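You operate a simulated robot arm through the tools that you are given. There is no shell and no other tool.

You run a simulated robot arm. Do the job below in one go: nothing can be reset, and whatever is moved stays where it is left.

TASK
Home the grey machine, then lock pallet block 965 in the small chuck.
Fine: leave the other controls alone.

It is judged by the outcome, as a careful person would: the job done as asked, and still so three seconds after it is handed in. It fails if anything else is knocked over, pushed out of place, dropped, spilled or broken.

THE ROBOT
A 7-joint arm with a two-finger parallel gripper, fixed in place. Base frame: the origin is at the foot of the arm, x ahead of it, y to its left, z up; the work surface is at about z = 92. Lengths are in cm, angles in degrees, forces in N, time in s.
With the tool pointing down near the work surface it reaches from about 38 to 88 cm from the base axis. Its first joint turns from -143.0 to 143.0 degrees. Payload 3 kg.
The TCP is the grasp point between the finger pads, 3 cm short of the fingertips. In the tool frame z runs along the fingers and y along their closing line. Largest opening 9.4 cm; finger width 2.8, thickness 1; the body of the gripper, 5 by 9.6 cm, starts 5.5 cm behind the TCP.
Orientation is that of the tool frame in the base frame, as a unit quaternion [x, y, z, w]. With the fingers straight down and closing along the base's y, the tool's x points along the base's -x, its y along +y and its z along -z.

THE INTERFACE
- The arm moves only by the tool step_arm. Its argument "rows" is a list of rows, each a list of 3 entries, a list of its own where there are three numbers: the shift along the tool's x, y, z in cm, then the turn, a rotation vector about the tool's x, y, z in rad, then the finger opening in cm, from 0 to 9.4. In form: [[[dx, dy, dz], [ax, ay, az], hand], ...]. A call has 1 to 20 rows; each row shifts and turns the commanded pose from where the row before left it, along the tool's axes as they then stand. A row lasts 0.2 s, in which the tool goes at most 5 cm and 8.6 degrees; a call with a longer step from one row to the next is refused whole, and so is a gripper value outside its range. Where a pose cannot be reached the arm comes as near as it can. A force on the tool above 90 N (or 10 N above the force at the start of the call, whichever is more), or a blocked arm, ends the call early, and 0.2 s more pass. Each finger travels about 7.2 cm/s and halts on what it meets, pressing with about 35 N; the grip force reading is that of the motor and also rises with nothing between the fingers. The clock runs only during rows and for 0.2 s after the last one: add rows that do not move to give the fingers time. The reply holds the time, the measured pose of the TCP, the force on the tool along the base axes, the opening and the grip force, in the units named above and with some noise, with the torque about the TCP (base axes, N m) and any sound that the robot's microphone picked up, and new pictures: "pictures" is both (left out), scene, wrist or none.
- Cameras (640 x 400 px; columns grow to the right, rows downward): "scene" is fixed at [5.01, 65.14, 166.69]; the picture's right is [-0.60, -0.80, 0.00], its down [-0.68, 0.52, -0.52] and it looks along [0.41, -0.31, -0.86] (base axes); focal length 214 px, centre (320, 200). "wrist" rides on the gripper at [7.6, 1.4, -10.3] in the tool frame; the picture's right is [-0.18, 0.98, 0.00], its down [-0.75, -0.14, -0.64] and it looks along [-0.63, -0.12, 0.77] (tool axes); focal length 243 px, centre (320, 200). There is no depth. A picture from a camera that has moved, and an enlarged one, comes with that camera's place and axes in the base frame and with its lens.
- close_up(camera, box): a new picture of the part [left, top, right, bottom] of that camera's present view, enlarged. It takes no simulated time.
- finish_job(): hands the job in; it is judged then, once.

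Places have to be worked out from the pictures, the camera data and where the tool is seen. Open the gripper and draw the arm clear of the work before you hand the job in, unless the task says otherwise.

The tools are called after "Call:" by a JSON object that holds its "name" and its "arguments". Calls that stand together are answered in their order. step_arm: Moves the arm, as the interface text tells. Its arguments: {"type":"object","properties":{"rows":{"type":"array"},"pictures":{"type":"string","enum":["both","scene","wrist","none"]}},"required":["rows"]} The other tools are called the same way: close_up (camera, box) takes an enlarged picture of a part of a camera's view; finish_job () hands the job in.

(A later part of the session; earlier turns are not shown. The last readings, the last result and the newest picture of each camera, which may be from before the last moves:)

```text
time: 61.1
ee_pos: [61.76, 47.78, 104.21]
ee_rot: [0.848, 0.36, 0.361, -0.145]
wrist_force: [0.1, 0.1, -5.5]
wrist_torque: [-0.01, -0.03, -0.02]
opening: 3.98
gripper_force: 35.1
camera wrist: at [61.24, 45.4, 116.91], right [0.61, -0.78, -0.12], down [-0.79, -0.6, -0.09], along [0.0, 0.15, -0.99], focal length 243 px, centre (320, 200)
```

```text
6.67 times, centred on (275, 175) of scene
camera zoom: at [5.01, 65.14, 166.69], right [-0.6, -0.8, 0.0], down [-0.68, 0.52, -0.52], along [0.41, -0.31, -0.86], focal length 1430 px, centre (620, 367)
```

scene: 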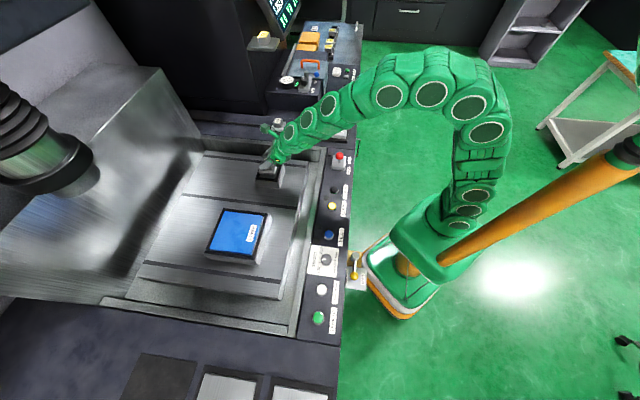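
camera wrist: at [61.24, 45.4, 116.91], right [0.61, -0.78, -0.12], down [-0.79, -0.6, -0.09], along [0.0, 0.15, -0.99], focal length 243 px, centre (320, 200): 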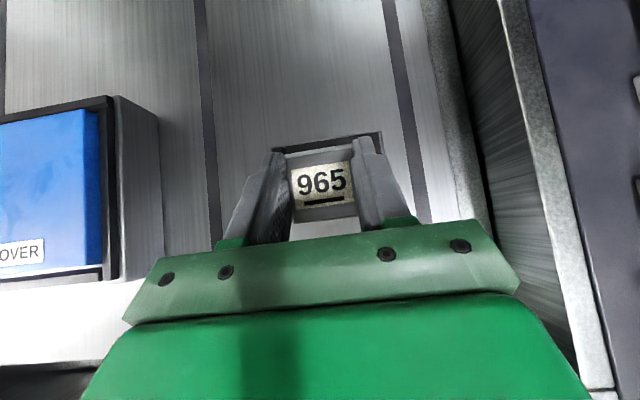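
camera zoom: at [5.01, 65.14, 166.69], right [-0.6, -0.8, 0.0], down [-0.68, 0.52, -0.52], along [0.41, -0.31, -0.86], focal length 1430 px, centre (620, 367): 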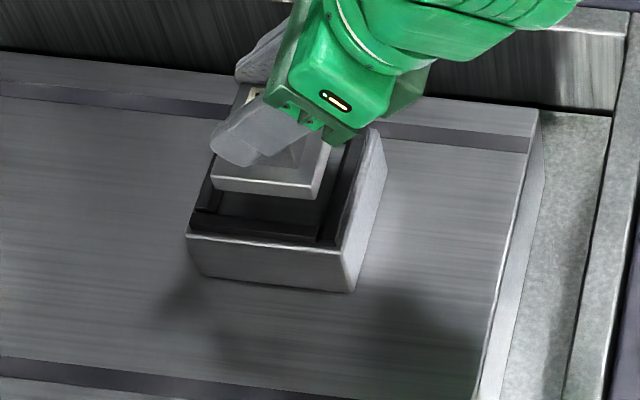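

The block hovers right over the chuck and the yaw matches (−44.3° vs −44.6°). It needs about +0.3 cm in n and +0.2 in u; I shift and lower by 2.1 cm, staying just above the jaws.

Call:
{"name": "step_arm", "arguments": {"rows": [[[-0.65, 0.1, 0.84], [0, 0, 0], 2.5], [[-0.65, 0.1, 0.84], [0, 0, 0], 2.5], [[0, 0, 0], [0, 0, 0], 2.5], [[0, 0, 0], [0, 0, 0], 2.5]]}}

Call:
{"name": "close_up", "arguments": {"camera": "wrist", "box": [220, 100, 420, 240]}}

Call:
{"name": "close_up", "arguments": {"camera": "scene", "box": [250, 155, 300, 195]}}

```text
time: 62.1
ee_pos: [62.0, 47.93, 102.06]
ee_rot: [0.849, 0.359, 0.361, -0.144]
wrist_force: [0.4, -0.4, -4.8]
wrist_torque: [-0.01, 0.02, 0.0]
opening: 4.01
gripper_force: 35.5
camera wrist: at [61.45, 45.52, 114.84], right [0.61, -0.78, -0.12], down [-0.79, -0.6, -0.09], along [0.0, 0.15, -0.99], focal length 243 px, centre (320, 200)
```

scene: 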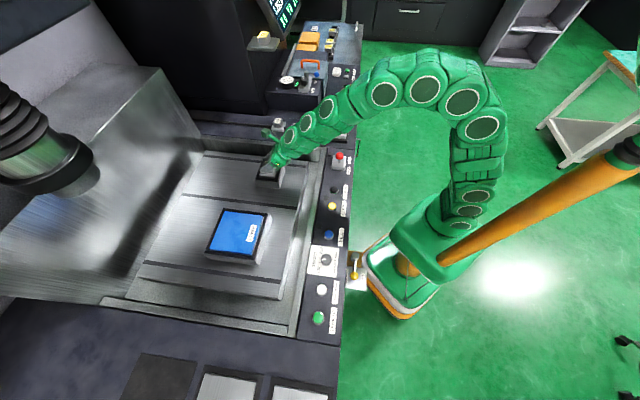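
wrist: 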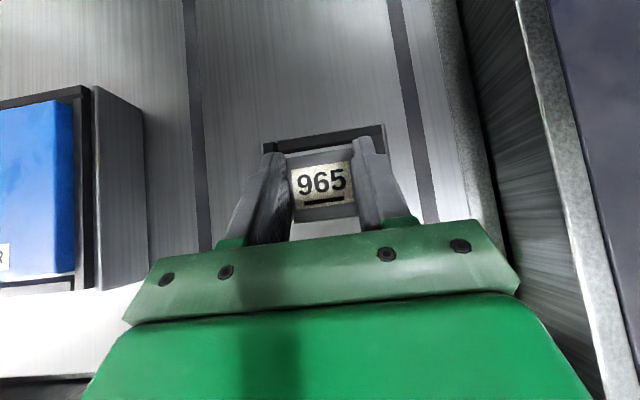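

```text
2.86 times, centred on (320, 170) of wrist
camera zoom: at [61.45, 45.52, 114.84], right [0.61, -0.78, -0.12], down [-0.79, -0.6, -0.09], along [0.0, 0.15, -0.99], focal length 693 px, centre (320, 286)
```

zoom: 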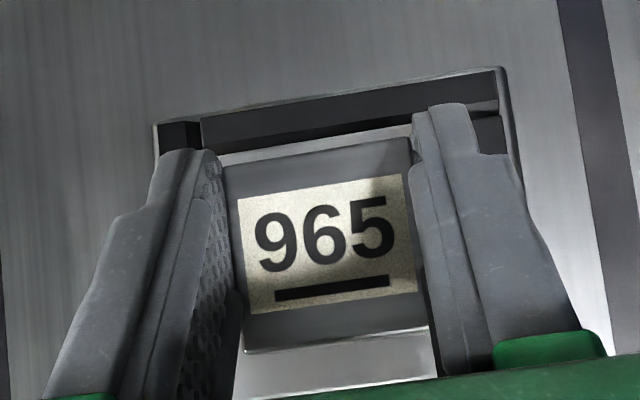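

```text
10.00 times, centred on (275, 175) of scene
camera zoom: at [5.01, 65.14, 166.69], right [-0.6, -0.8, 0.0], down [-0.68, 0.52, -0.52], along [0.41, -0.31, -0.86], focal length 2145 px, centre (770, 450)
```

zoom: 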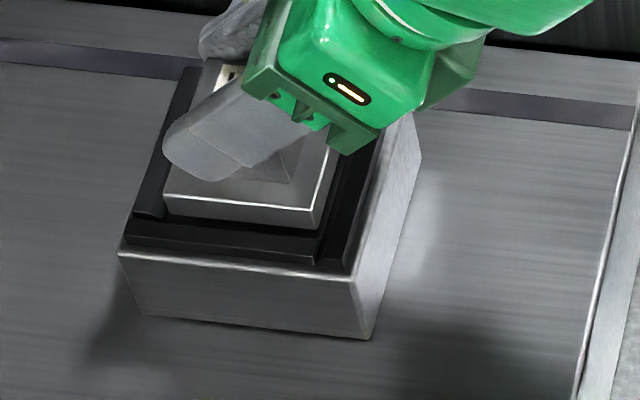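

Block centre and chuck centre now agree within about 0.1 cm in both directions. I lower straight down in 0.3 cm steps, watching the force.

Call:
{"name": "step_arm", "arguments": {"rows": [[[-0.215, 0, 0.209], [0, 0, 0], 2.5], [[-0.215, 0, 0.209], [0, 0, 0], 2.5], [[-0.215, 0, 0.209], [0, 0, 0], 2.5], [[0, 0, 0], [0, 0, 0], 2.5]]}}

Call:
{"name": "close_up", "arguments": {"camera": "scene", "box": [250, 155, 300, 195]}}

Call:
{"name": "close_up", "arguments": {"camera": "wrist", "box": [220, 100, 420, 240]}}

```text
time: 63.1
ee_pos: [62.2, 48.01, 101.78]
ee_rot: [0.847, 0.358, 0.365, -0.145]
wrist_force: [-17.1, -1.5, 67.8]
wrist_torque: [0.81, 1.11, 0.09]
opening: 4.02
gripper_force: 35.4
camera wrist: at [61.59, 45.54, 114.38], right [0.61, -0.78, -0.12], down [-0.79, -0.6, -0.1], along [0.01, 0.15, -0.99], focal length 243 px, centre (320, 200)
```

scene: 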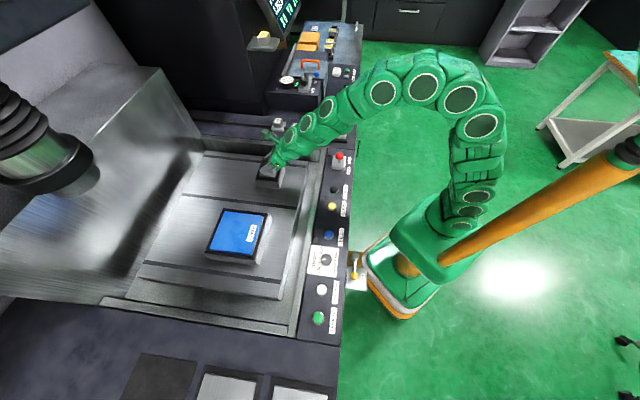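
wrist: 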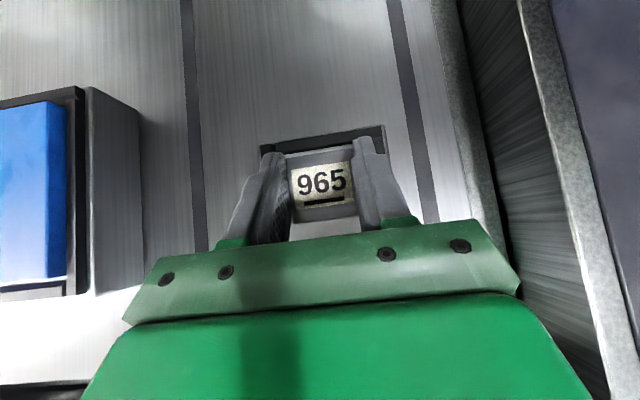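

```text
10.00 times, centred on (275, 175) of scene
camera zoom: at [5.01, 65.14, 166.69], right [-0.6, -0.8, 0.0], down [-0.68, 0.52, -0.52], along [0.41, -0.31, -0.86], focal length 2145 px, centre (770, 450)
```

zoom: 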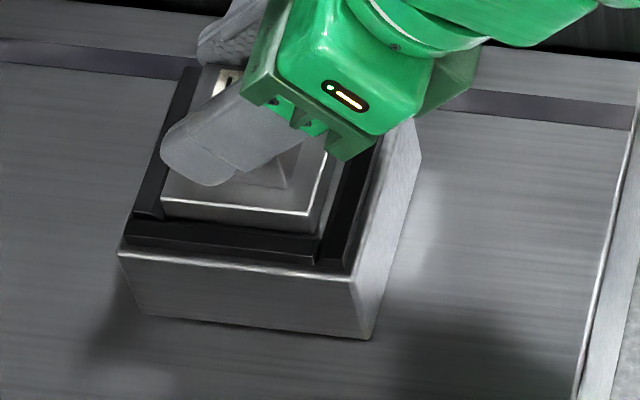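

```text
2.86 times, centred on (320, 170) of wrist
camera zoom: at [61.59, 45.54, 114.38], right [0.61, -0.78, -0.12], down [-0.79, -0.6, -0.1], along [0.01, 0.15, -0.99], focal length 693 px, centre (320, 286)
```

zoom: 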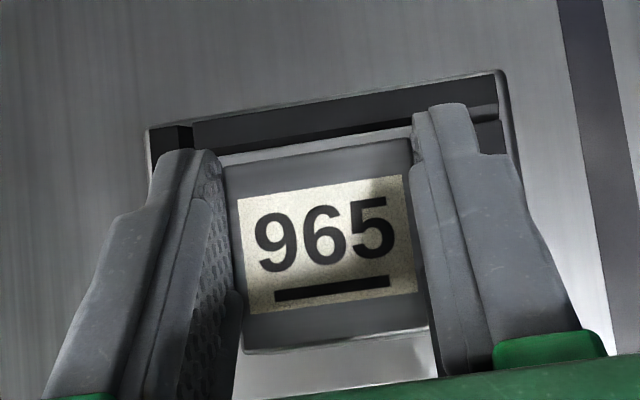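

The block touched the jaws (68 N) and was pushed toward +n; the torque and the scene picture suggest it sits too far to -u (front jaw). I lift 0.9 cm and re-examine before correcting.

Call:
{"name": "step_arm", "arguments": {"rows": [[[0.32, 0, -0.31], [0, 0, 0], 2.5], [[0.32, 0, -0.31], [0, 0, 0], 2.5], [[0, 0, 0], [0, 0, 0], 2.5]]}}

Call:
{"name": "close_up", "arguments": {"camera": "scene", "box": [255, 160, 285, 185]}}

Call:
{"name": "close_up", "arguments": {"camera": "wrist", "box": [240, 110, 410, 240]}}

```text
time: 64.0
ee_pos: [62.08, 47.88, 101.85]
ee_rot: [0.849, 0.359, 0.359, -0.143]
wrist_force: [-0.9, -0.1, -4.0]
wrist_torque: [0.02, 0.01, -0.05]
opening: 3.98
gripper_force: 34.6
camera wrist: at [61.64, 45.53, 114.57], right [0.61, -0.78, -0.12], down [-0.79, -0.6, -0.09], along [0.0, 0.15, -0.99], focal length 243 px, centre (320, 200)
```

scene: 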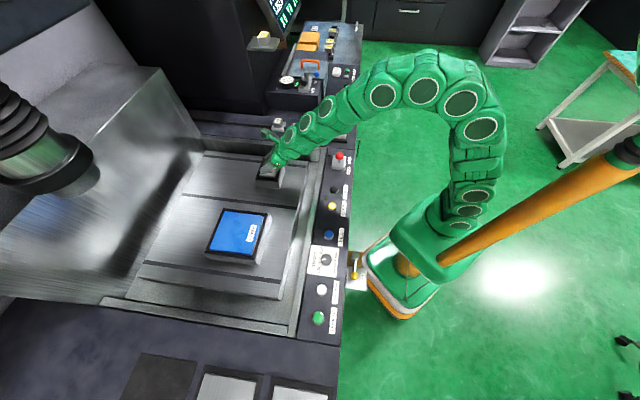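
wrist: 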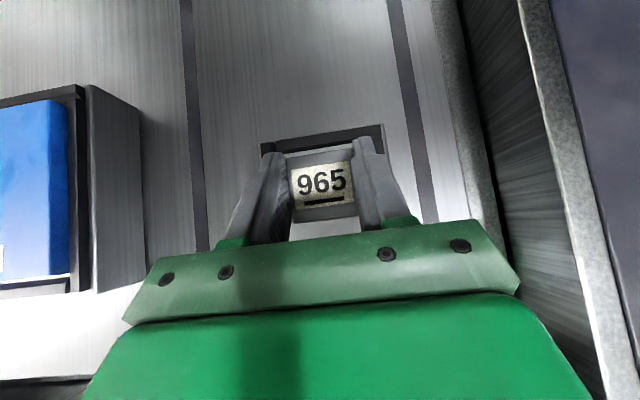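

```text
16.00 times, centred on (270, 172) of scene
camera zoom: at [5.01, 65.14, 166.69], right [-0.6, -0.8, 0.0], down [-0.68, 0.52, -0.52], along [0.41, -0.31, -0.86], focal length 3432 px, centre (1120, 640)
```

zoom: 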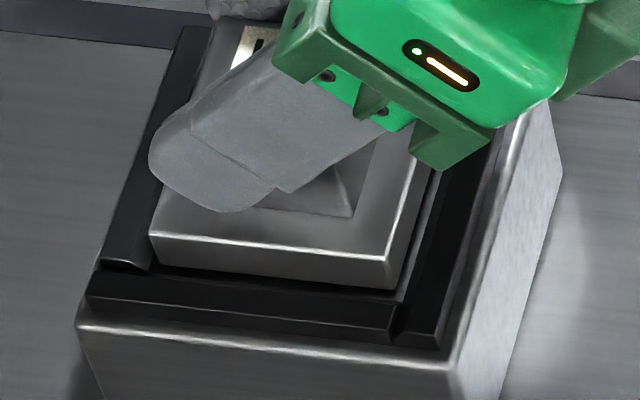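

```text
3.08 times, centred on (325, 175) of wrist
camera zoom: at [61.64, 45.53, 114.57], right [0.61, -0.78, -0.12], down [-0.79, -0.6, -0.09], along [0.0, 0.15, -0.99], focal length 746 px, centre (305, 277)
```

zoom: 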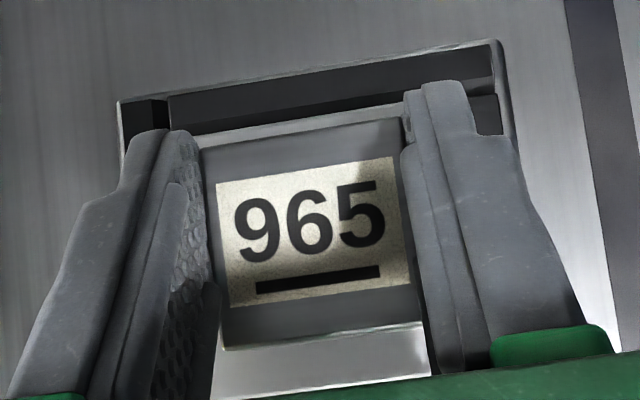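

Now the 16x view shows the base just above the jaws: hardly any gap at the left (+n) jaw and about 0.28 cm at the right one. I zoom still further to judge the front gap.

Call:
{"name": "close_up", "arguments": {"camera": "scene", "box": [257, 172, 283, 188]}}

Call:
{"name": "close_up", "arguments": {"camera": "wrist", "box": [255, 115, 395, 175]}}

```text
16.00 times, centred on (270, 180) of scene
camera zoom: at [5.01, 65.14, 166.69], right [-0.6, -0.8, 0.0], down [-0.68, 0.52, -0.52], along [0.41, -0.31, -0.86], focal length 3432 px, centre (1120, 520)
```

zoom: 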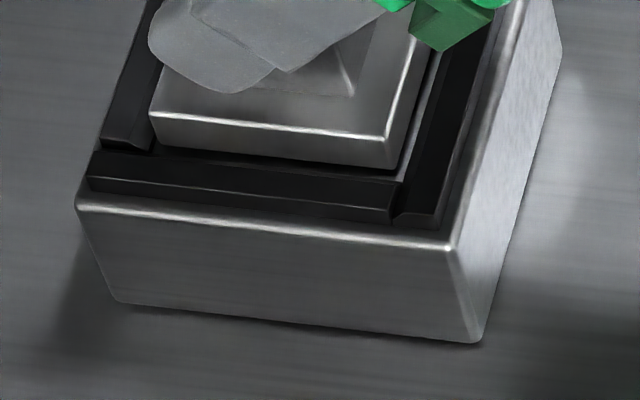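

```text
4.57 times, centred on (325, 145) of wrist
camera zoom: at [61.64, 45.53, 114.57], right [0.61, -0.78, -0.12], down [-0.79, -0.6, -0.09], along [0.0, 0.15, -0.99], focal length 1109 px, centre (297, 451)
```

zoom: 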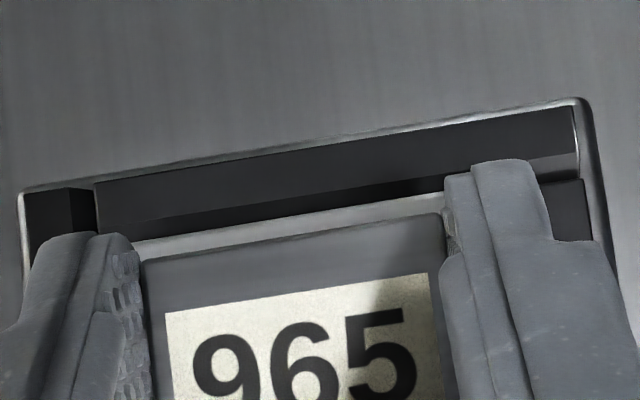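

The base needs about -0.15 cm in n (left jaw gap is nearly zero, right 0.38 cm); u looks centred. I shift and try lowering again in small steps.

Call:
{"name": "step_arm", "arguments": {"rows": [[[-0.11, 0.05, -0.115], [0, 0, 0], 2.5], [[-0.107, 0, 0.105], [0, 0, 0], 2.5], [[-0.107, 0, 0.105], [0, 0, 0], 2.5], [[0, 0, 0], [0, 0, 0], 2.5], [[0, 0, 0], [0, 0, 0], 2.5]]}}

Call:
{"name": "close_up", "arguments": {"camera": "scene", "box": [255, 165, 285, 185]}}

```text
time: 65.2
ee_pos: [62.1, 47.77, 101.86]
ee_rot: [0.849, 0.359, 0.36, -0.144]
wrist_force: [0.1, 0.4, -4.6]
wrist_torque: [-0.02, 0.02, -0.01]
opening: 3.97
gripper_force: 35.0
camera wrist: at [61.51, 45.39, 114.51], right [0.61, -0.78, -0.12], down [-0.79, -0.6, -0.09], along [0.0, 0.15, -0.99], focal length 243 px, centre (320, 200)
```

scene: 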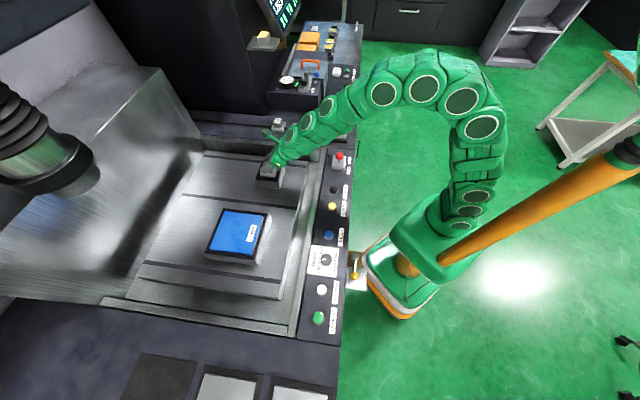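
wrist: 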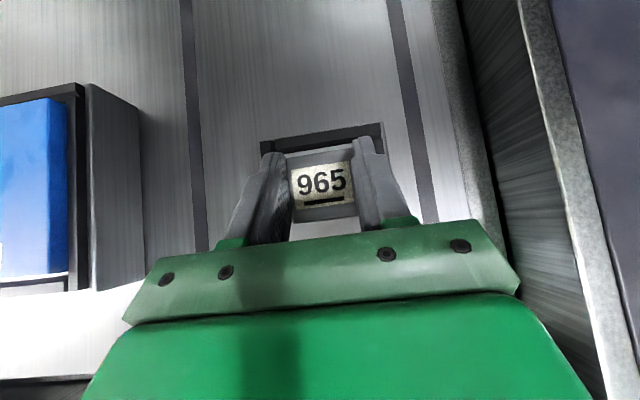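

```text
16.00 times, centred on (270, 175) of scene
camera zoom: at [5.01, 65.14, 166.69], right [-0.6, -0.8, 0.0], down [-0.68, 0.52, -0.52], along [0.41, -0.31, -0.86], focal length 3432 px, centre (1120, 600)
```

zoom: 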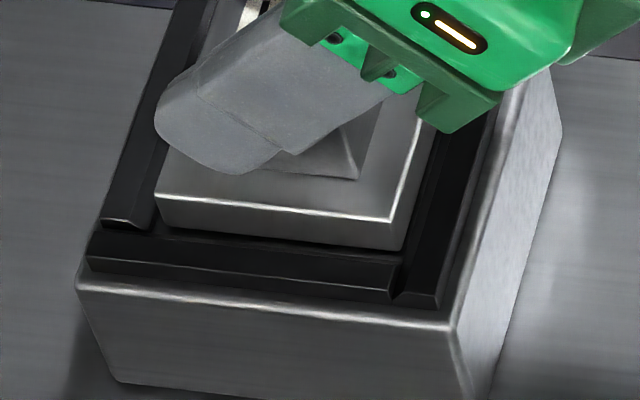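

No contact; gaps look balanced now. I continue lowering in 0.15 cm steps.

Call:
{"name": "step_arm", "arguments": {"rows": [[[-0.107, 0, 0.105], [0, 0, 0], 2.5], [[-0.107, 0, 0.105], [0, 0, 0], 2.5], [[0, 0, 0], [0, 0, 0], 2.5], [[0, 0, 0], [0, 0, 0], 2.5]]}}

Call:
{"name": "close_up", "arguments": {"camera": "scene", "box": [255, 165, 285, 185]}}

```text
time: 66.2
ee_pos: [62.23, 47.76, 101.58]
ee_rot: [0.848, 0.358, 0.363, -0.145]
wrist_force: [1.5, 6.4, 38.4]
wrist_torque: [0.01, 1.36, -0.07]
opening: 3.99
gripper_force: 34.4
camera wrist: at [61.58, 45.39, 114.4], right [0.61, -0.78, -0.12], down [-0.79, -0.6, -0.1], along [0.01, 0.15, -0.99], focal length 243 px, centre (320, 200)
```

scene: 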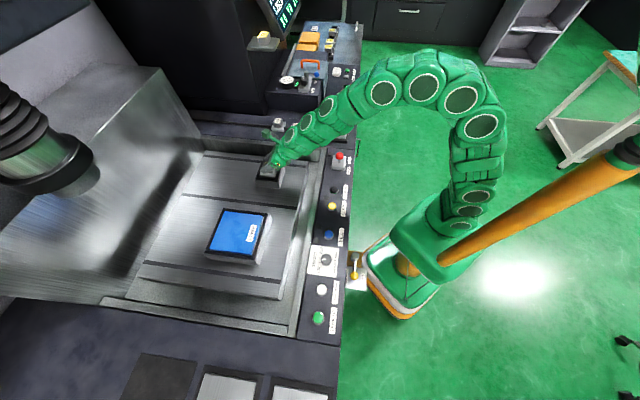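
wrist: 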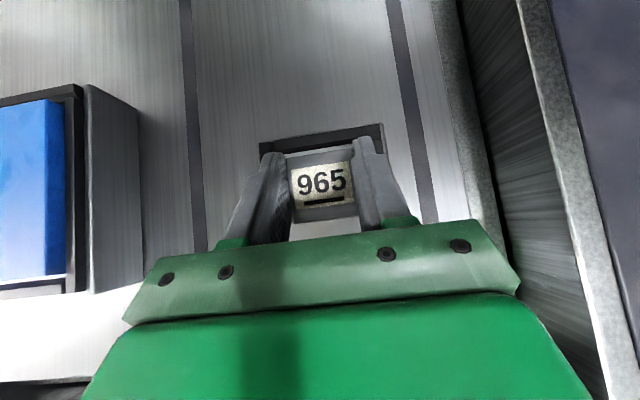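

```text
16.00 times, centred on (270, 175) of scene
camera zoom: at [5.01, 65.14, 166.69], right [-0.6, -0.8, 0.0], down [-0.68, 0.52, -0.52], along [0.41, -0.31, -0.86], focal length 3432 px, centre (1120, 600)
```

zoom: 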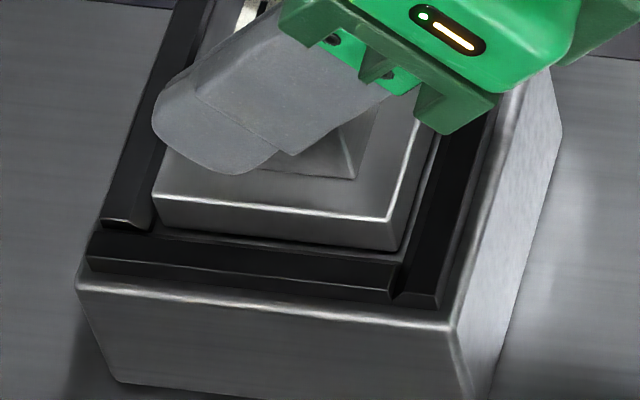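

Contact is now at the -n edge with a +n reaction, deeper than before, so the base seems to be inside the jaws touching the right one. I ease up slightly, shift +0.08 cm in n, and lower again.

Call:
{"name": "step_arm", "arguments": {"rows": [[[0.14, 0, -0.14], [0, 0, 0], 2.5], [[0.06, 0.03, 0.06], [0, 0, 0], 2.5], [[-0.107, 0, 0.105], [0, 0, 0], 2.5], [[-0.107, 0, 0.105], [0, 0, 0], 2.5], [[0, 0, 0], [0, 0, 0], 2.5], [[0, 0, 0], [0, 0, 0], 2.5]]}}

Call:
{"name": "close_up", "arguments": {"camera": "scene", "box": [255, 165, 285, 185]}}

Call:
{"name": "close_up", "arguments": {"camera": "wrist", "box": [255, 115, 395, 175]}}

```text
time: 67.5
ee_pos: [62.17, 47.87, 101.65]
ee_rot: [0.848, 0.358, 0.364, -0.145]
wrist_force: [-14.0, -12.2, 79.0]
wrist_torque: [0.48, 1.34, 0.12]
opening: 3.98
gripper_force: 34.9
camera wrist: at [61.6, 45.43, 114.37], right [0.61, -0.78, -0.12], down [-0.79, -0.6, -0.1], along [0.01, 0.15, -0.99], focal length 243 px, centre (320, 200)
```

scene: 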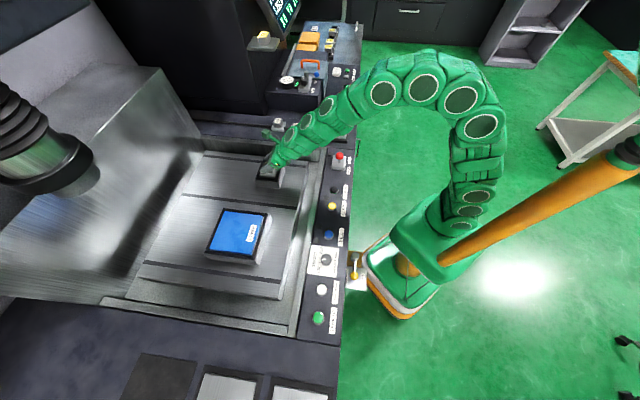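
wrist: 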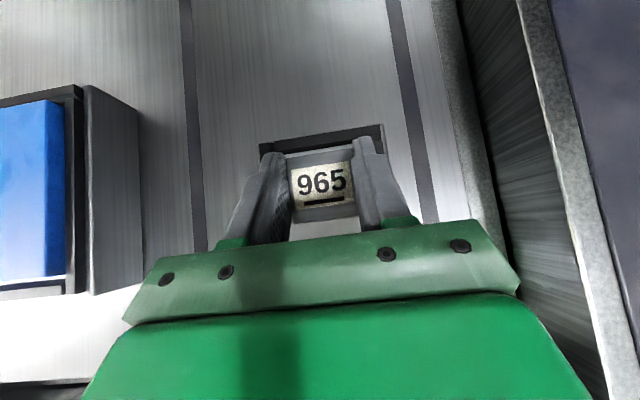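

```text
16.00 times, centred on (270, 175) of scene
camera zoom: at [5.01, 65.14, 166.69], right [-0.6, -0.8, 0.0], down [-0.68, 0.52, -0.52], along [0.41, -0.31, -0.86], focal length 3432 px, centre (1120, 600)
```

zoom: 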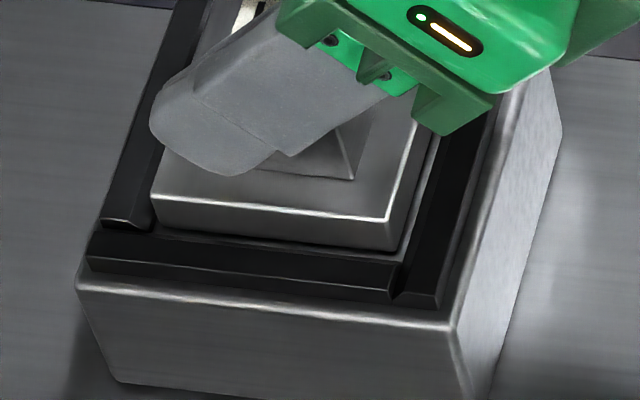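

```text
4.57 times, centred on (325, 145) of wrist
camera zoom: at [61.6, 45.43, 114.37], right [0.61, -0.78, -0.12], down [-0.79, -0.6, -0.1], along [0.01, 0.15, -0.99], focal length 1109 px, centre (297, 451)
```

zoom: 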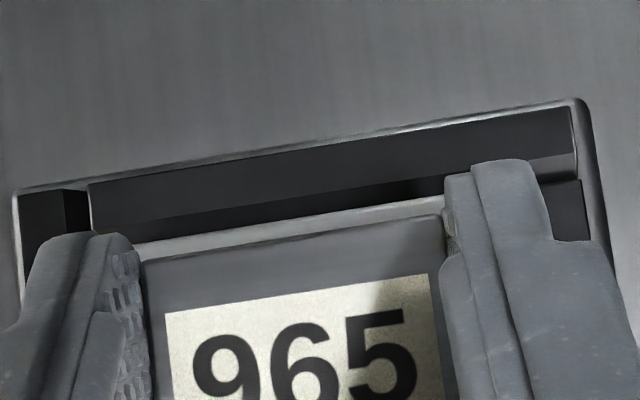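

The contact centre is now well inside the base footprint at 80 N with no further descent, so the base is sitting on the chuck floor between the jaws. I relax the downward push by about 0.5 cm of command and check the force before releasing.

Call:
{"name": "step_arm", "arguments": {"rows": [[[0.18, 0, -0.175], [0, 0, 0], 2.5], [[0.14, 0, -0.14], [0, 0, 0], 2.5], [[0, 0, 0], [0, 0, 0], 2.5], [[0, 0, 0], [0, 0, 0], 2.5]]}}

Call:
{"name": "close_up", "arguments": {"camera": "scene", "box": [255, 165, 285, 185]}}

```text
time: 68.5
ee_pos: [62.09, 47.86, 101.7]
ee_rot: [0.849, 0.359, 0.36, -0.144]
wrist_force: [4.8, 2.0, 15.5]
wrist_torque: [0.39, 0.29, -0.13]
opening: 3.99
gripper_force: 35.2
camera wrist: at [61.61, 45.46, 114.4], right [0.61, -0.78, -0.12], down [-0.79, -0.6, -0.09], along [0.0, 0.15, -0.99], focal length 243 px, centre (320, 200)
```

scene: 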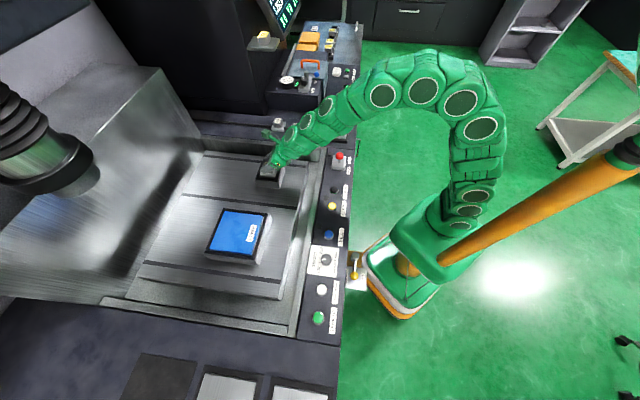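
wrist: 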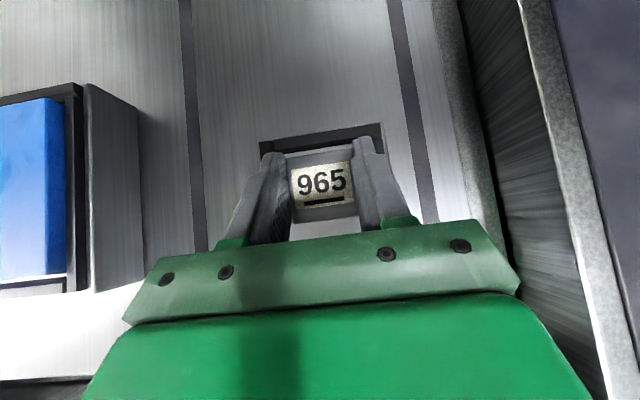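

```text
16.00 times, centred on (270, 175) of scene
camera zoom: at [5.01, 65.14, 166.69], right [-0.6, -0.8, 0.0], down [-0.68, 0.52, -0.52], along [0.41, -0.31, -0.86], focal length 3432 px, centre (1120, 600)
```

zoom: 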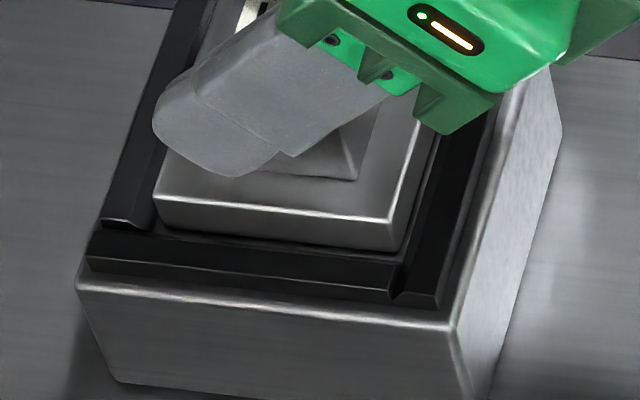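

Contact force is now about 20 N with the block unmoved. I open the fingers to 6 cm to release it and look.

Call:
{"name": "step_arm", "arguments": {"rows": [[[0, 0, 0], [0, 0, 0], 4.6], [[0, 0, 0], [0, 0, 0], 5.2], [[0, 0, 0], [0, 0, 0], 6.0], [[0, 0, 0], [0, 0, 0], 6.0]]}}

Call:
{"name": "close_up", "arguments": {"camera": "scene", "box": [255, 165, 285, 185]}}

Call:
{"name": "close_up", "arguments": {"camera": "wrist", "box": [220, 100, 420, 240]}}

```text
time: 69.5
ee_pos: [62.06, 47.82, 101.76]
ee_rot: [0.849, 0.358, 0.361, -0.144]
wrist_force: [0.3, -1.0, -0.1]
wrist_torque: [-0.01, -0.02, 0.0]
opening: 6.01
gripper_force: 0.0
camera wrist: at [61.63, 45.48, 114.54], right [0.61, -0.78, -0.12], down [-0.79, -0.6, -0.09], along [0.0, 0.15, -0.99], focal length 243 px, centre (320, 200)
```

scene: 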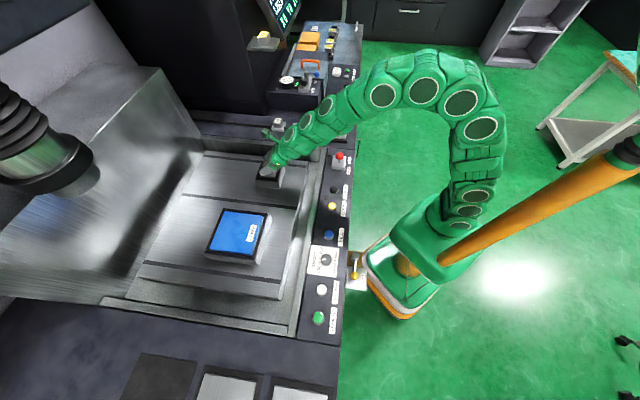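
wrist: 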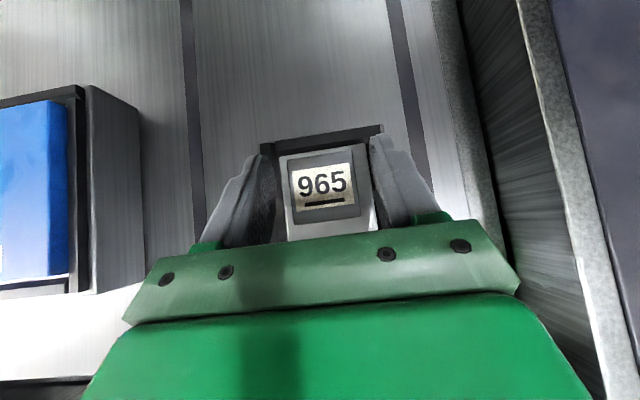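

```text
16.00 times, centred on (270, 175) of scene
camera zoom: at [5.01, 65.14, 166.69], right [-0.6, -0.8, 0.0], down [-0.68, 0.52, -0.52], along [0.41, -0.31, -0.86], focal length 3432 px, centre (1120, 600)
```

zoom: 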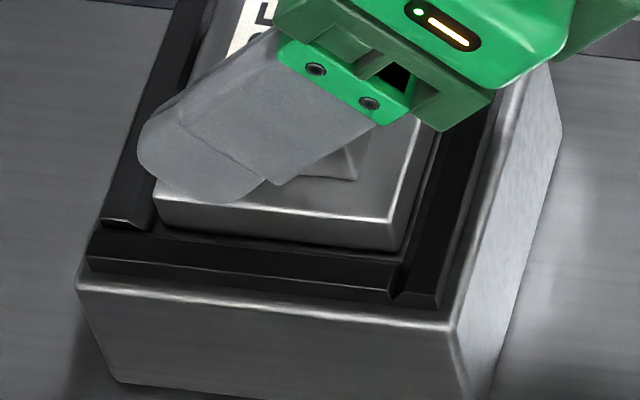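

```text
2.86 times, centred on (320, 170) of wrist
camera zoom: at [61.63, 45.48, 114.54], right [0.61, -0.78, -0.12], down [-0.79, -0.6, -0.09], along [0.0, 0.15, -0.99], focal length 693 px, centre (320, 286)
```

zoom: 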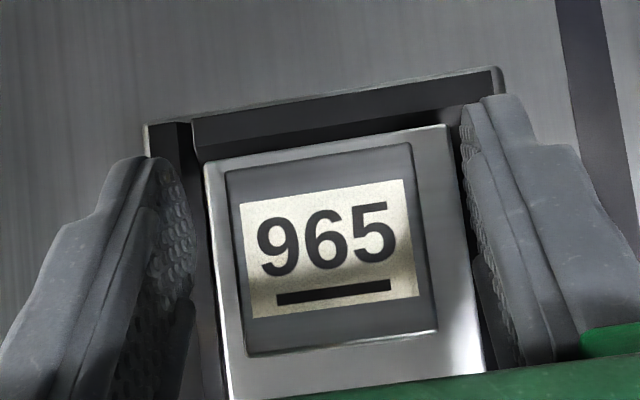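

Released cleanly; the base sits between the jaws with even gaps on both sides. I retract straight up 12 cm and check the seating.

Call:
{"name": "step_arm", "arguments": {"rows": [[[0.72, 0, -0.7], [0, 0, 0], 6.0], [[1.43, 0, -1.4], [0, 0, 0], 6.0], [[2.15, 0, -2.1], [0, 0, 0], 6.0], [[2.87, 0, -2.8], [0, 0, 0], 6.0], [[1.43, 0, -1.4], [0, 0, 0], 6.0], [[0, 0, 0], [0, 0, 0], 6.0]]}}

Call:
{"name": "close_up", "arguments": {"camera": "scene", "box": [250, 155, 290, 185]}}

Call:
{"name": "close_up", "arguments": {"camera": "wrist", "box": [240, 110, 400, 240]}}

Call:
{"name": "close_up", "arguments": {"camera": "scene", "box": [245, 110, 305, 140]}}

```text
time: 71.0
ee_pos: [61.87, 48.04, 113.77]
ee_rot: [0.849, 0.359, 0.361, -0.144]
wrist_force: [0.2, 0.6, 0.6]
wrist_torque: [0.03, -0.01, 0.0]
opening: 5.97
gripper_force: 0.1
camera wrist: at [61.4, 45.6, 126.49], right [0.61, -0.78, -0.12], down [-0.79, -0.6, -0.09], along [0.0, 0.15, -0.99], focal length 243 px, centre (320, 200)
```

scene: 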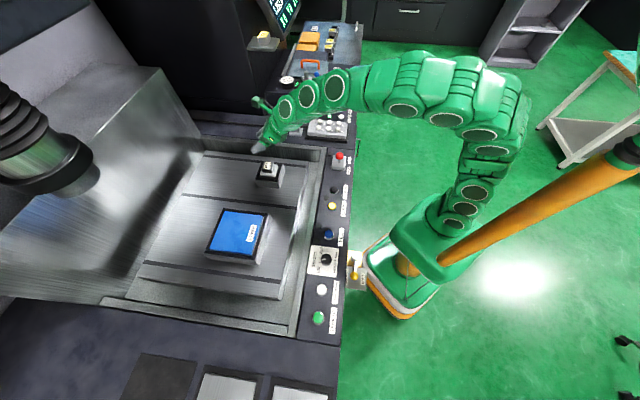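
wrist: 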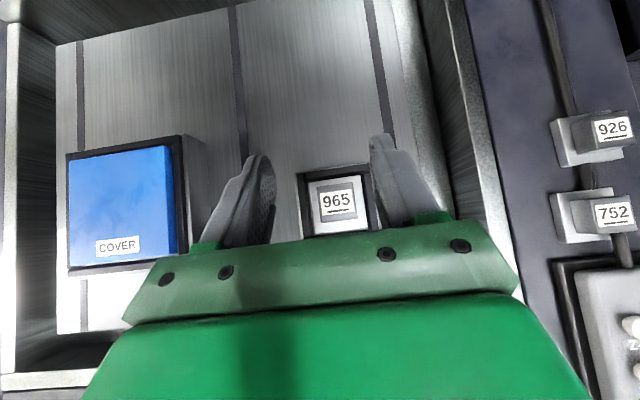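

```text
13.33 times, centred on (270, 170) of scene
camera zoom: at [5.01, 65.14, 166.69], right [-0.6, -0.8, 0.0], down [-0.68, 0.52, -0.52], along [0.41, -0.31, -0.86], focal length 2860 px, centre (987, 600)
```

zoom: 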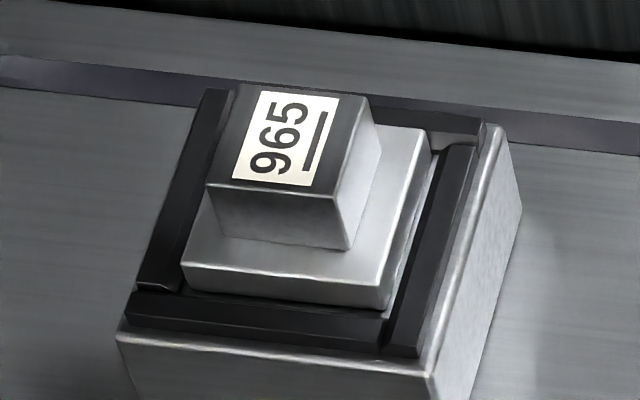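

```text
3.08 times, centred on (320, 175) of wrist
camera zoom: at [61.4, 45.6, 126.49], right [0.61, -0.78, -0.12], down [-0.79, -0.6, -0.09], along [0.0, 0.15, -0.99], focal length 746 px, centre (320, 277)
```

zoom: 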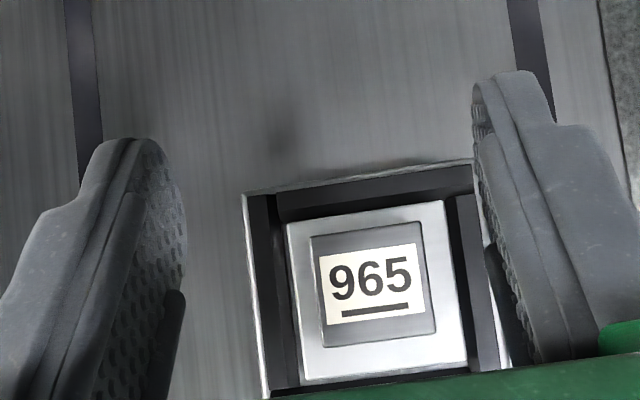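

```text
10.67 times, centred on (275, 125) of scene
camera zoom: at [5.01, 65.14, 166.69], right [-0.6, -0.8, 0.0], down [-0.68, 0.52, -0.52], along [0.41, -0.31, -0.86], focal length 2288 px, centre (800, 1000)
```

zoom: 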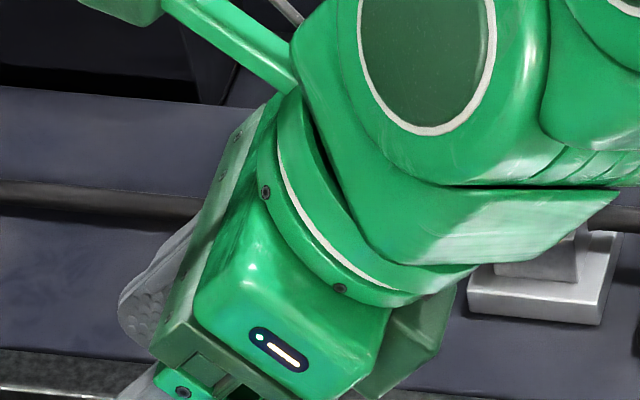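

Block 965 sits level in the jaws. I zoom in from above to verify the base is between all four jaws and not perched on one.

Call:
{"name": "close_up", "arguments": {"camera": "wrist", "box": [290, 155, 380, 240]}}

Call:
{"name": "close_up", "arguments": {"camera": "scene", "box": [258, 160, 284, 180]}}

```text
4.71 times, centred on (335, 198) of wrist
camera zoom: at [61.4, 45.6, 126.49], right [0.61, -0.78, -0.12], down [-0.79, -0.6, -0.09], along [0.0, 0.15, -0.99], focal length 1142 px, centre (249, 212)
```

zoom: 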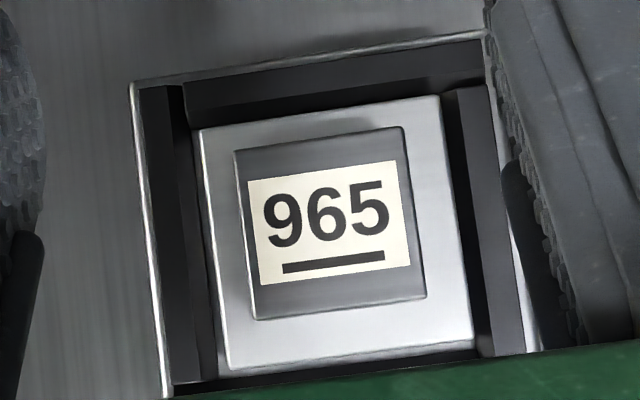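

```text
16.00 times, centred on (271, 170) of scene
camera zoom: at [5.01, 65.14, 166.69], right [-0.6, -0.8, 0.0], down [-0.68, 0.52, -0.52], along [0.41, -0.31, -0.86], focal length 3432 px, centre (1104, 680)
```

zoom: 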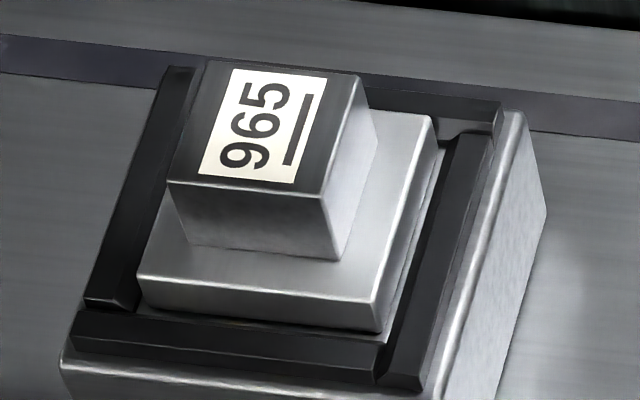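

From above, all four jaws surround the base evenly, so the block is properly in the chuck. Now for the lever: I bring the hand upright, close the fingers and travel to the OPEN side of the lever ball.

Call:
{"name": "step_arm", "arguments": {"rows": [[[0, 0, 0], [0, -0.133, 0], 6], [[0, 0, 0], [0, -0.133, 0], 4], [[0, 0, 0], [0, -0.133, 0], 2], [[0, 0, 0], [0, -0.133, 0], 0], [[0, 0, 0], [0, -0.133, 0], 0], [[0, 0, 0], [0, -0.133, 0], 0], [[-3.94, 0.7, 0], [0, 0, 0], 0], [[-3.94, 0.7, 0], [0, 0, 0], 0], [[-3.94, 0.7, 0], [0, 0, 0], 0], [[-3.94, 0.7, 0], [0, 0, 0], 0], [[-3.94, 0.7, 0], [0, 0, 0], 0], [[-3.94, 0.7, 0], [0, 0, 0], 0], [[-3.94, 0.7, 0], [0, 0, 0], 0], [[0, 0, 0], [0, 0, 0], 0]]}}

Call:
{"name": "close_up", "arguments": {"camera": "scene", "box": [310, 100, 390, 180]}}

Call:
{"name": "close_up", "arguments": {"camera": "scene", "box": [245, 110, 305, 140]}}

```text
time: 74.0
ee_pos: [45.73, 24.8, 106.25]
ee_rot: [0.917, 0.387, 0.095, -0.032]
wrist_force: [0.3, 0.8, 0.3]
wrist_torque: [-0.01, 0.01, -0.01]
opening: 0.0
gripper_force: 32.7
out of reach, approached as far as the arm can: row 5, 6
camera wrist: at [50.4, 27.87, 117.99], right [0.57, -0.82, -0.02], down [-0.71, -0.51, 0.48], along [-0.4, -0.26, -0.88], focal length 243 px, centre (320, 200)
```

scene: 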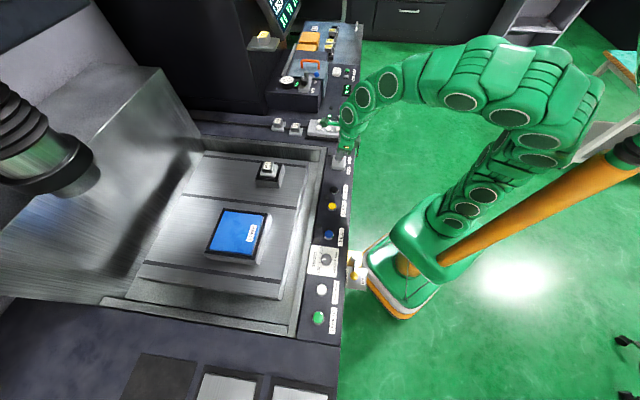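
wrist: 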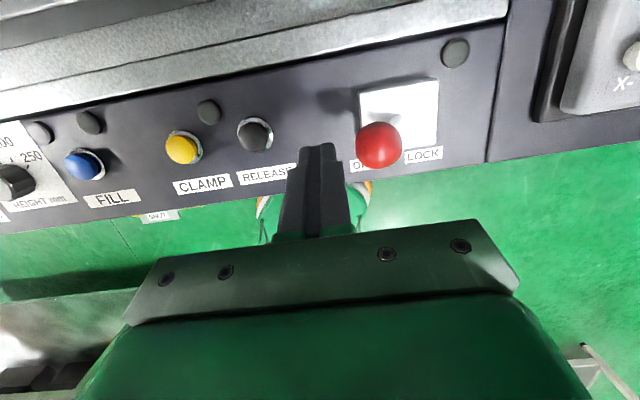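

```text
5.00 times, centred on (350, 140) of scene
camera zoom: at [5.01, 65.14, 166.69], right [-0.6, -0.8, 0.0], down [-0.68, 0.52, -0.52], along [0.41, -0.31, -0.86], focal length 1072 px, centre (170, 500)
```

zoom: 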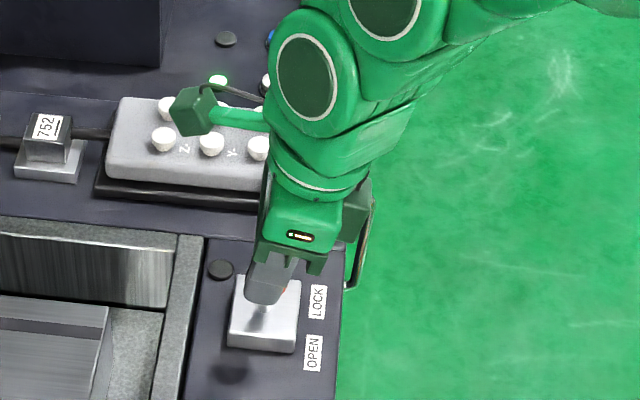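

```text
10.67 times, centred on (275, 125) of scene
camera zoom: at [5.01, 65.14, 166.69], right [-0.6, -0.8, 0.0], down [-0.68, 0.52, -0.52], along [0.41, -0.31, -0.86], focal length 2288 px, centre (800, 1000)
```

zoom: 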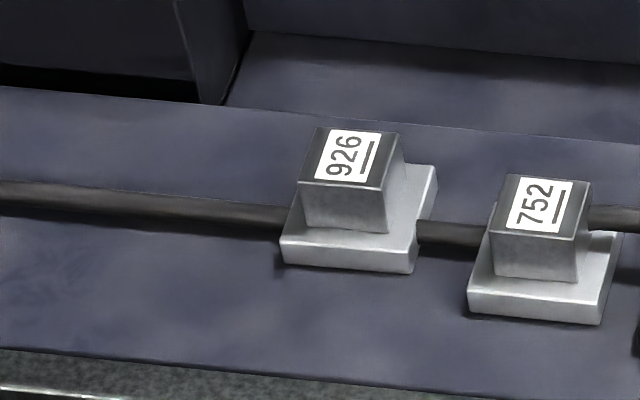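

926 and 752 are undisturbed. The fingers are now on the OPEN side of the ball, about 0.8 cm clear; I straighten the last 11° of tilt and descend to TCP z≈99.9.

Call:
{"name": "step_arm", "arguments": {"rows": [[[0, 0, 0], [0, -0.1, 0], 0], [[0, 0, 0], [0, -0.1, 0], 0], [[0, 0, 2], [0, 0, 0], 0], [[0, 0, 2], [0, 0, 0], 0], [[0, 0, 2.2], [0, 0, 0], 0], [[0, 0, 0], [0, 0, 0], 0]]}}

Call:
{"name": "close_up", "arguments": {"camera": "scene", "box": [310, 120, 390, 190]}}

```text
time: 75.3
ee_pos: [45.64, 25.01, 100.03]
ee_rot: [0.922, 0.386, 0.003, 0.006]
wrist_force: [0.6, -0.8, 1.1]
wrist_torque: [0.0, 0.02, 0.02]
opening: 0.0
gripper_force: 33.1
camera wrist: at [51.92, 29.44, 110.34], right [0.57, -0.82, 0.01], down [-0.64, -0.43, 0.64], along [-0.52, -0.38, -0.77], focal length 243 px, centre (320, 200)
```

scene: 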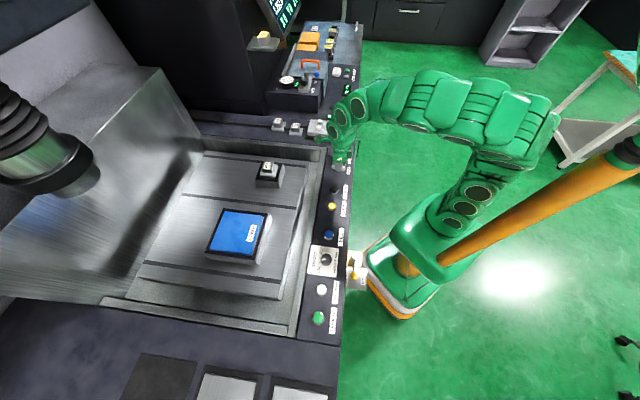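
wrist: 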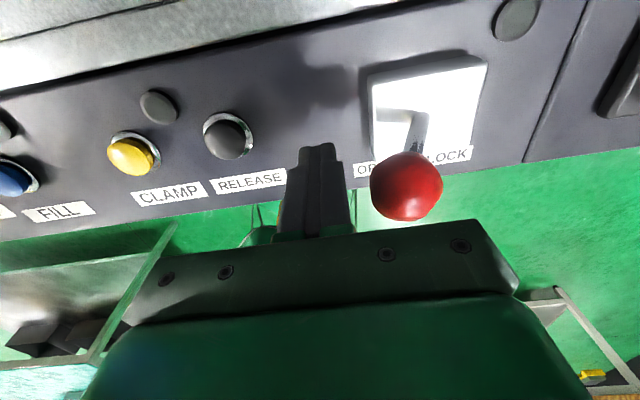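

```text
5.71 times, centred on (350, 155) of scene
camera zoom: at [5.01, 65.14, 166.69], right [-0.6, -0.8, 0.0], down [-0.68, 0.52, -0.52], along [0.41, -0.31, -0.86], focal length 1226 px, centre (149, 457)
```

zoom: 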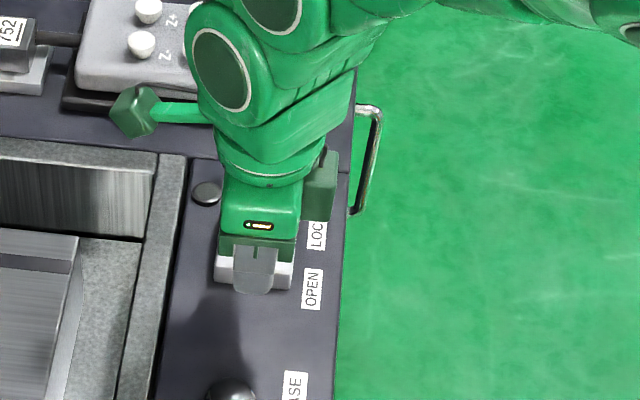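

The ball is about 1.2 cm from the finger. I push along tool +y (towards LOCK) in gentle 0.5 cm steps.

Call:
{"name": "step_arm", "arguments": {"rows": [[[0, 0.6, 0], [0, 0, 0], 0], [[0, 0.5, 0], [0, 0, 0], 0], [[0, 0.5, 0], [0, 0, 0], 0], [[0, 0.5, 0], [0, 0, 0], 0], [[0, 0.5, 0], [0, 0, 0], 0], [[0, 0.5, 0], [0, 0, 0], 0], [[0, 0.5, 0], [0, 0, 0], 0], [[0, 0.5, 0], [0, 0, 0], 0], [[0, 0.5, 0], [0, 0, 0], 0], [[0, 0.5, 0], [0, 0, 0], 0], [[0, 0, 0], [0, 0, 0], 0]]}}

Call:
{"name": "close_up", "arguments": {"camera": "scene", "box": [310, 120, 390, 190]}}

Call:
{"name": "close_up", "arguments": {"camera": "scene", "box": [258, 160, 284, 180]}}

```text
time: 77.8
ee_pos: [49.29, 21.38, 100.04]
ee_rot: [0.922, 0.387, 0.002, 0.005]
wrist_force: [-0.3, -0.1, 0.4]
wrist_torque: [0.0, 0.01, -0.02]
opening: 0.01
gripper_force: 32.7
camera wrist: at [55.59, 25.92, 110.4], right [0.57, -0.82, 0.01], down [-0.64, -0.43, 0.64], along [-0.52, -0.38, -0.77], focal length 243 px, centre (320, 200)
```

scene: 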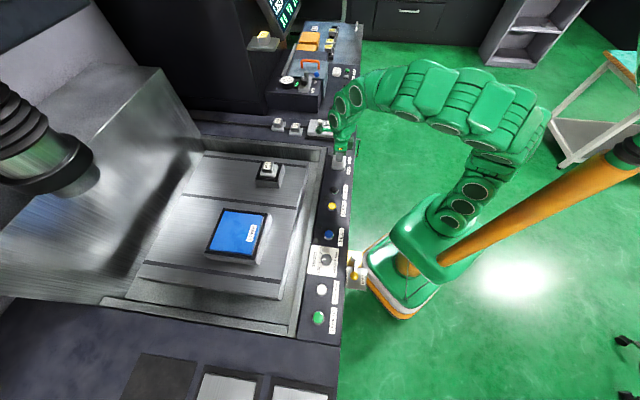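
wrist: 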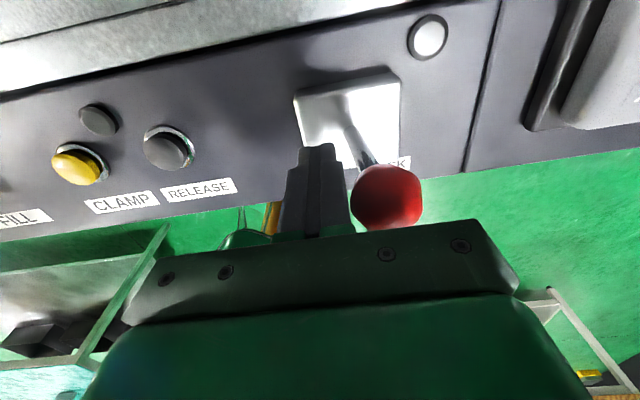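

```text
5.71 times, centred on (350, 155) of scene
camera zoom: at [5.01, 65.14, 166.69], right [-0.6, -0.8, 0.0], down [-0.68, 0.52, -0.52], along [0.41, -0.31, -0.86], focal length 1226 px, centre (149, 457)
```

zoom: 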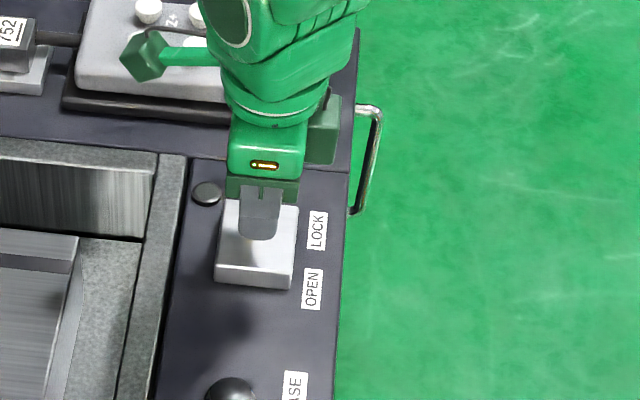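

```text
16.00 times, centred on (271, 170) of scene
camera zoom: at [5.01, 65.14, 166.69], right [-0.6, -0.8, 0.0], down [-0.68, 0.52, -0.52], along [0.41, -0.31, -0.86], focal length 3432 px, centre (1104, 680)
```

zoom: 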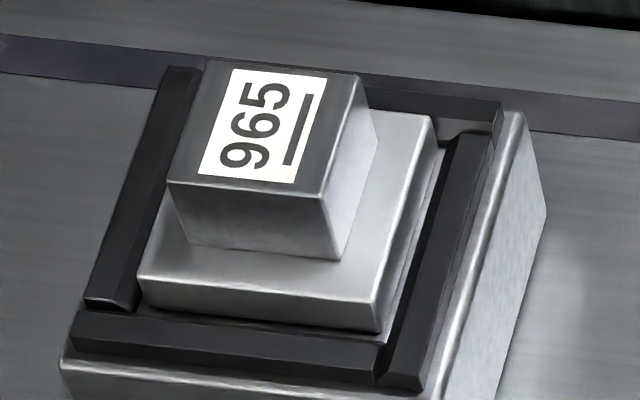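

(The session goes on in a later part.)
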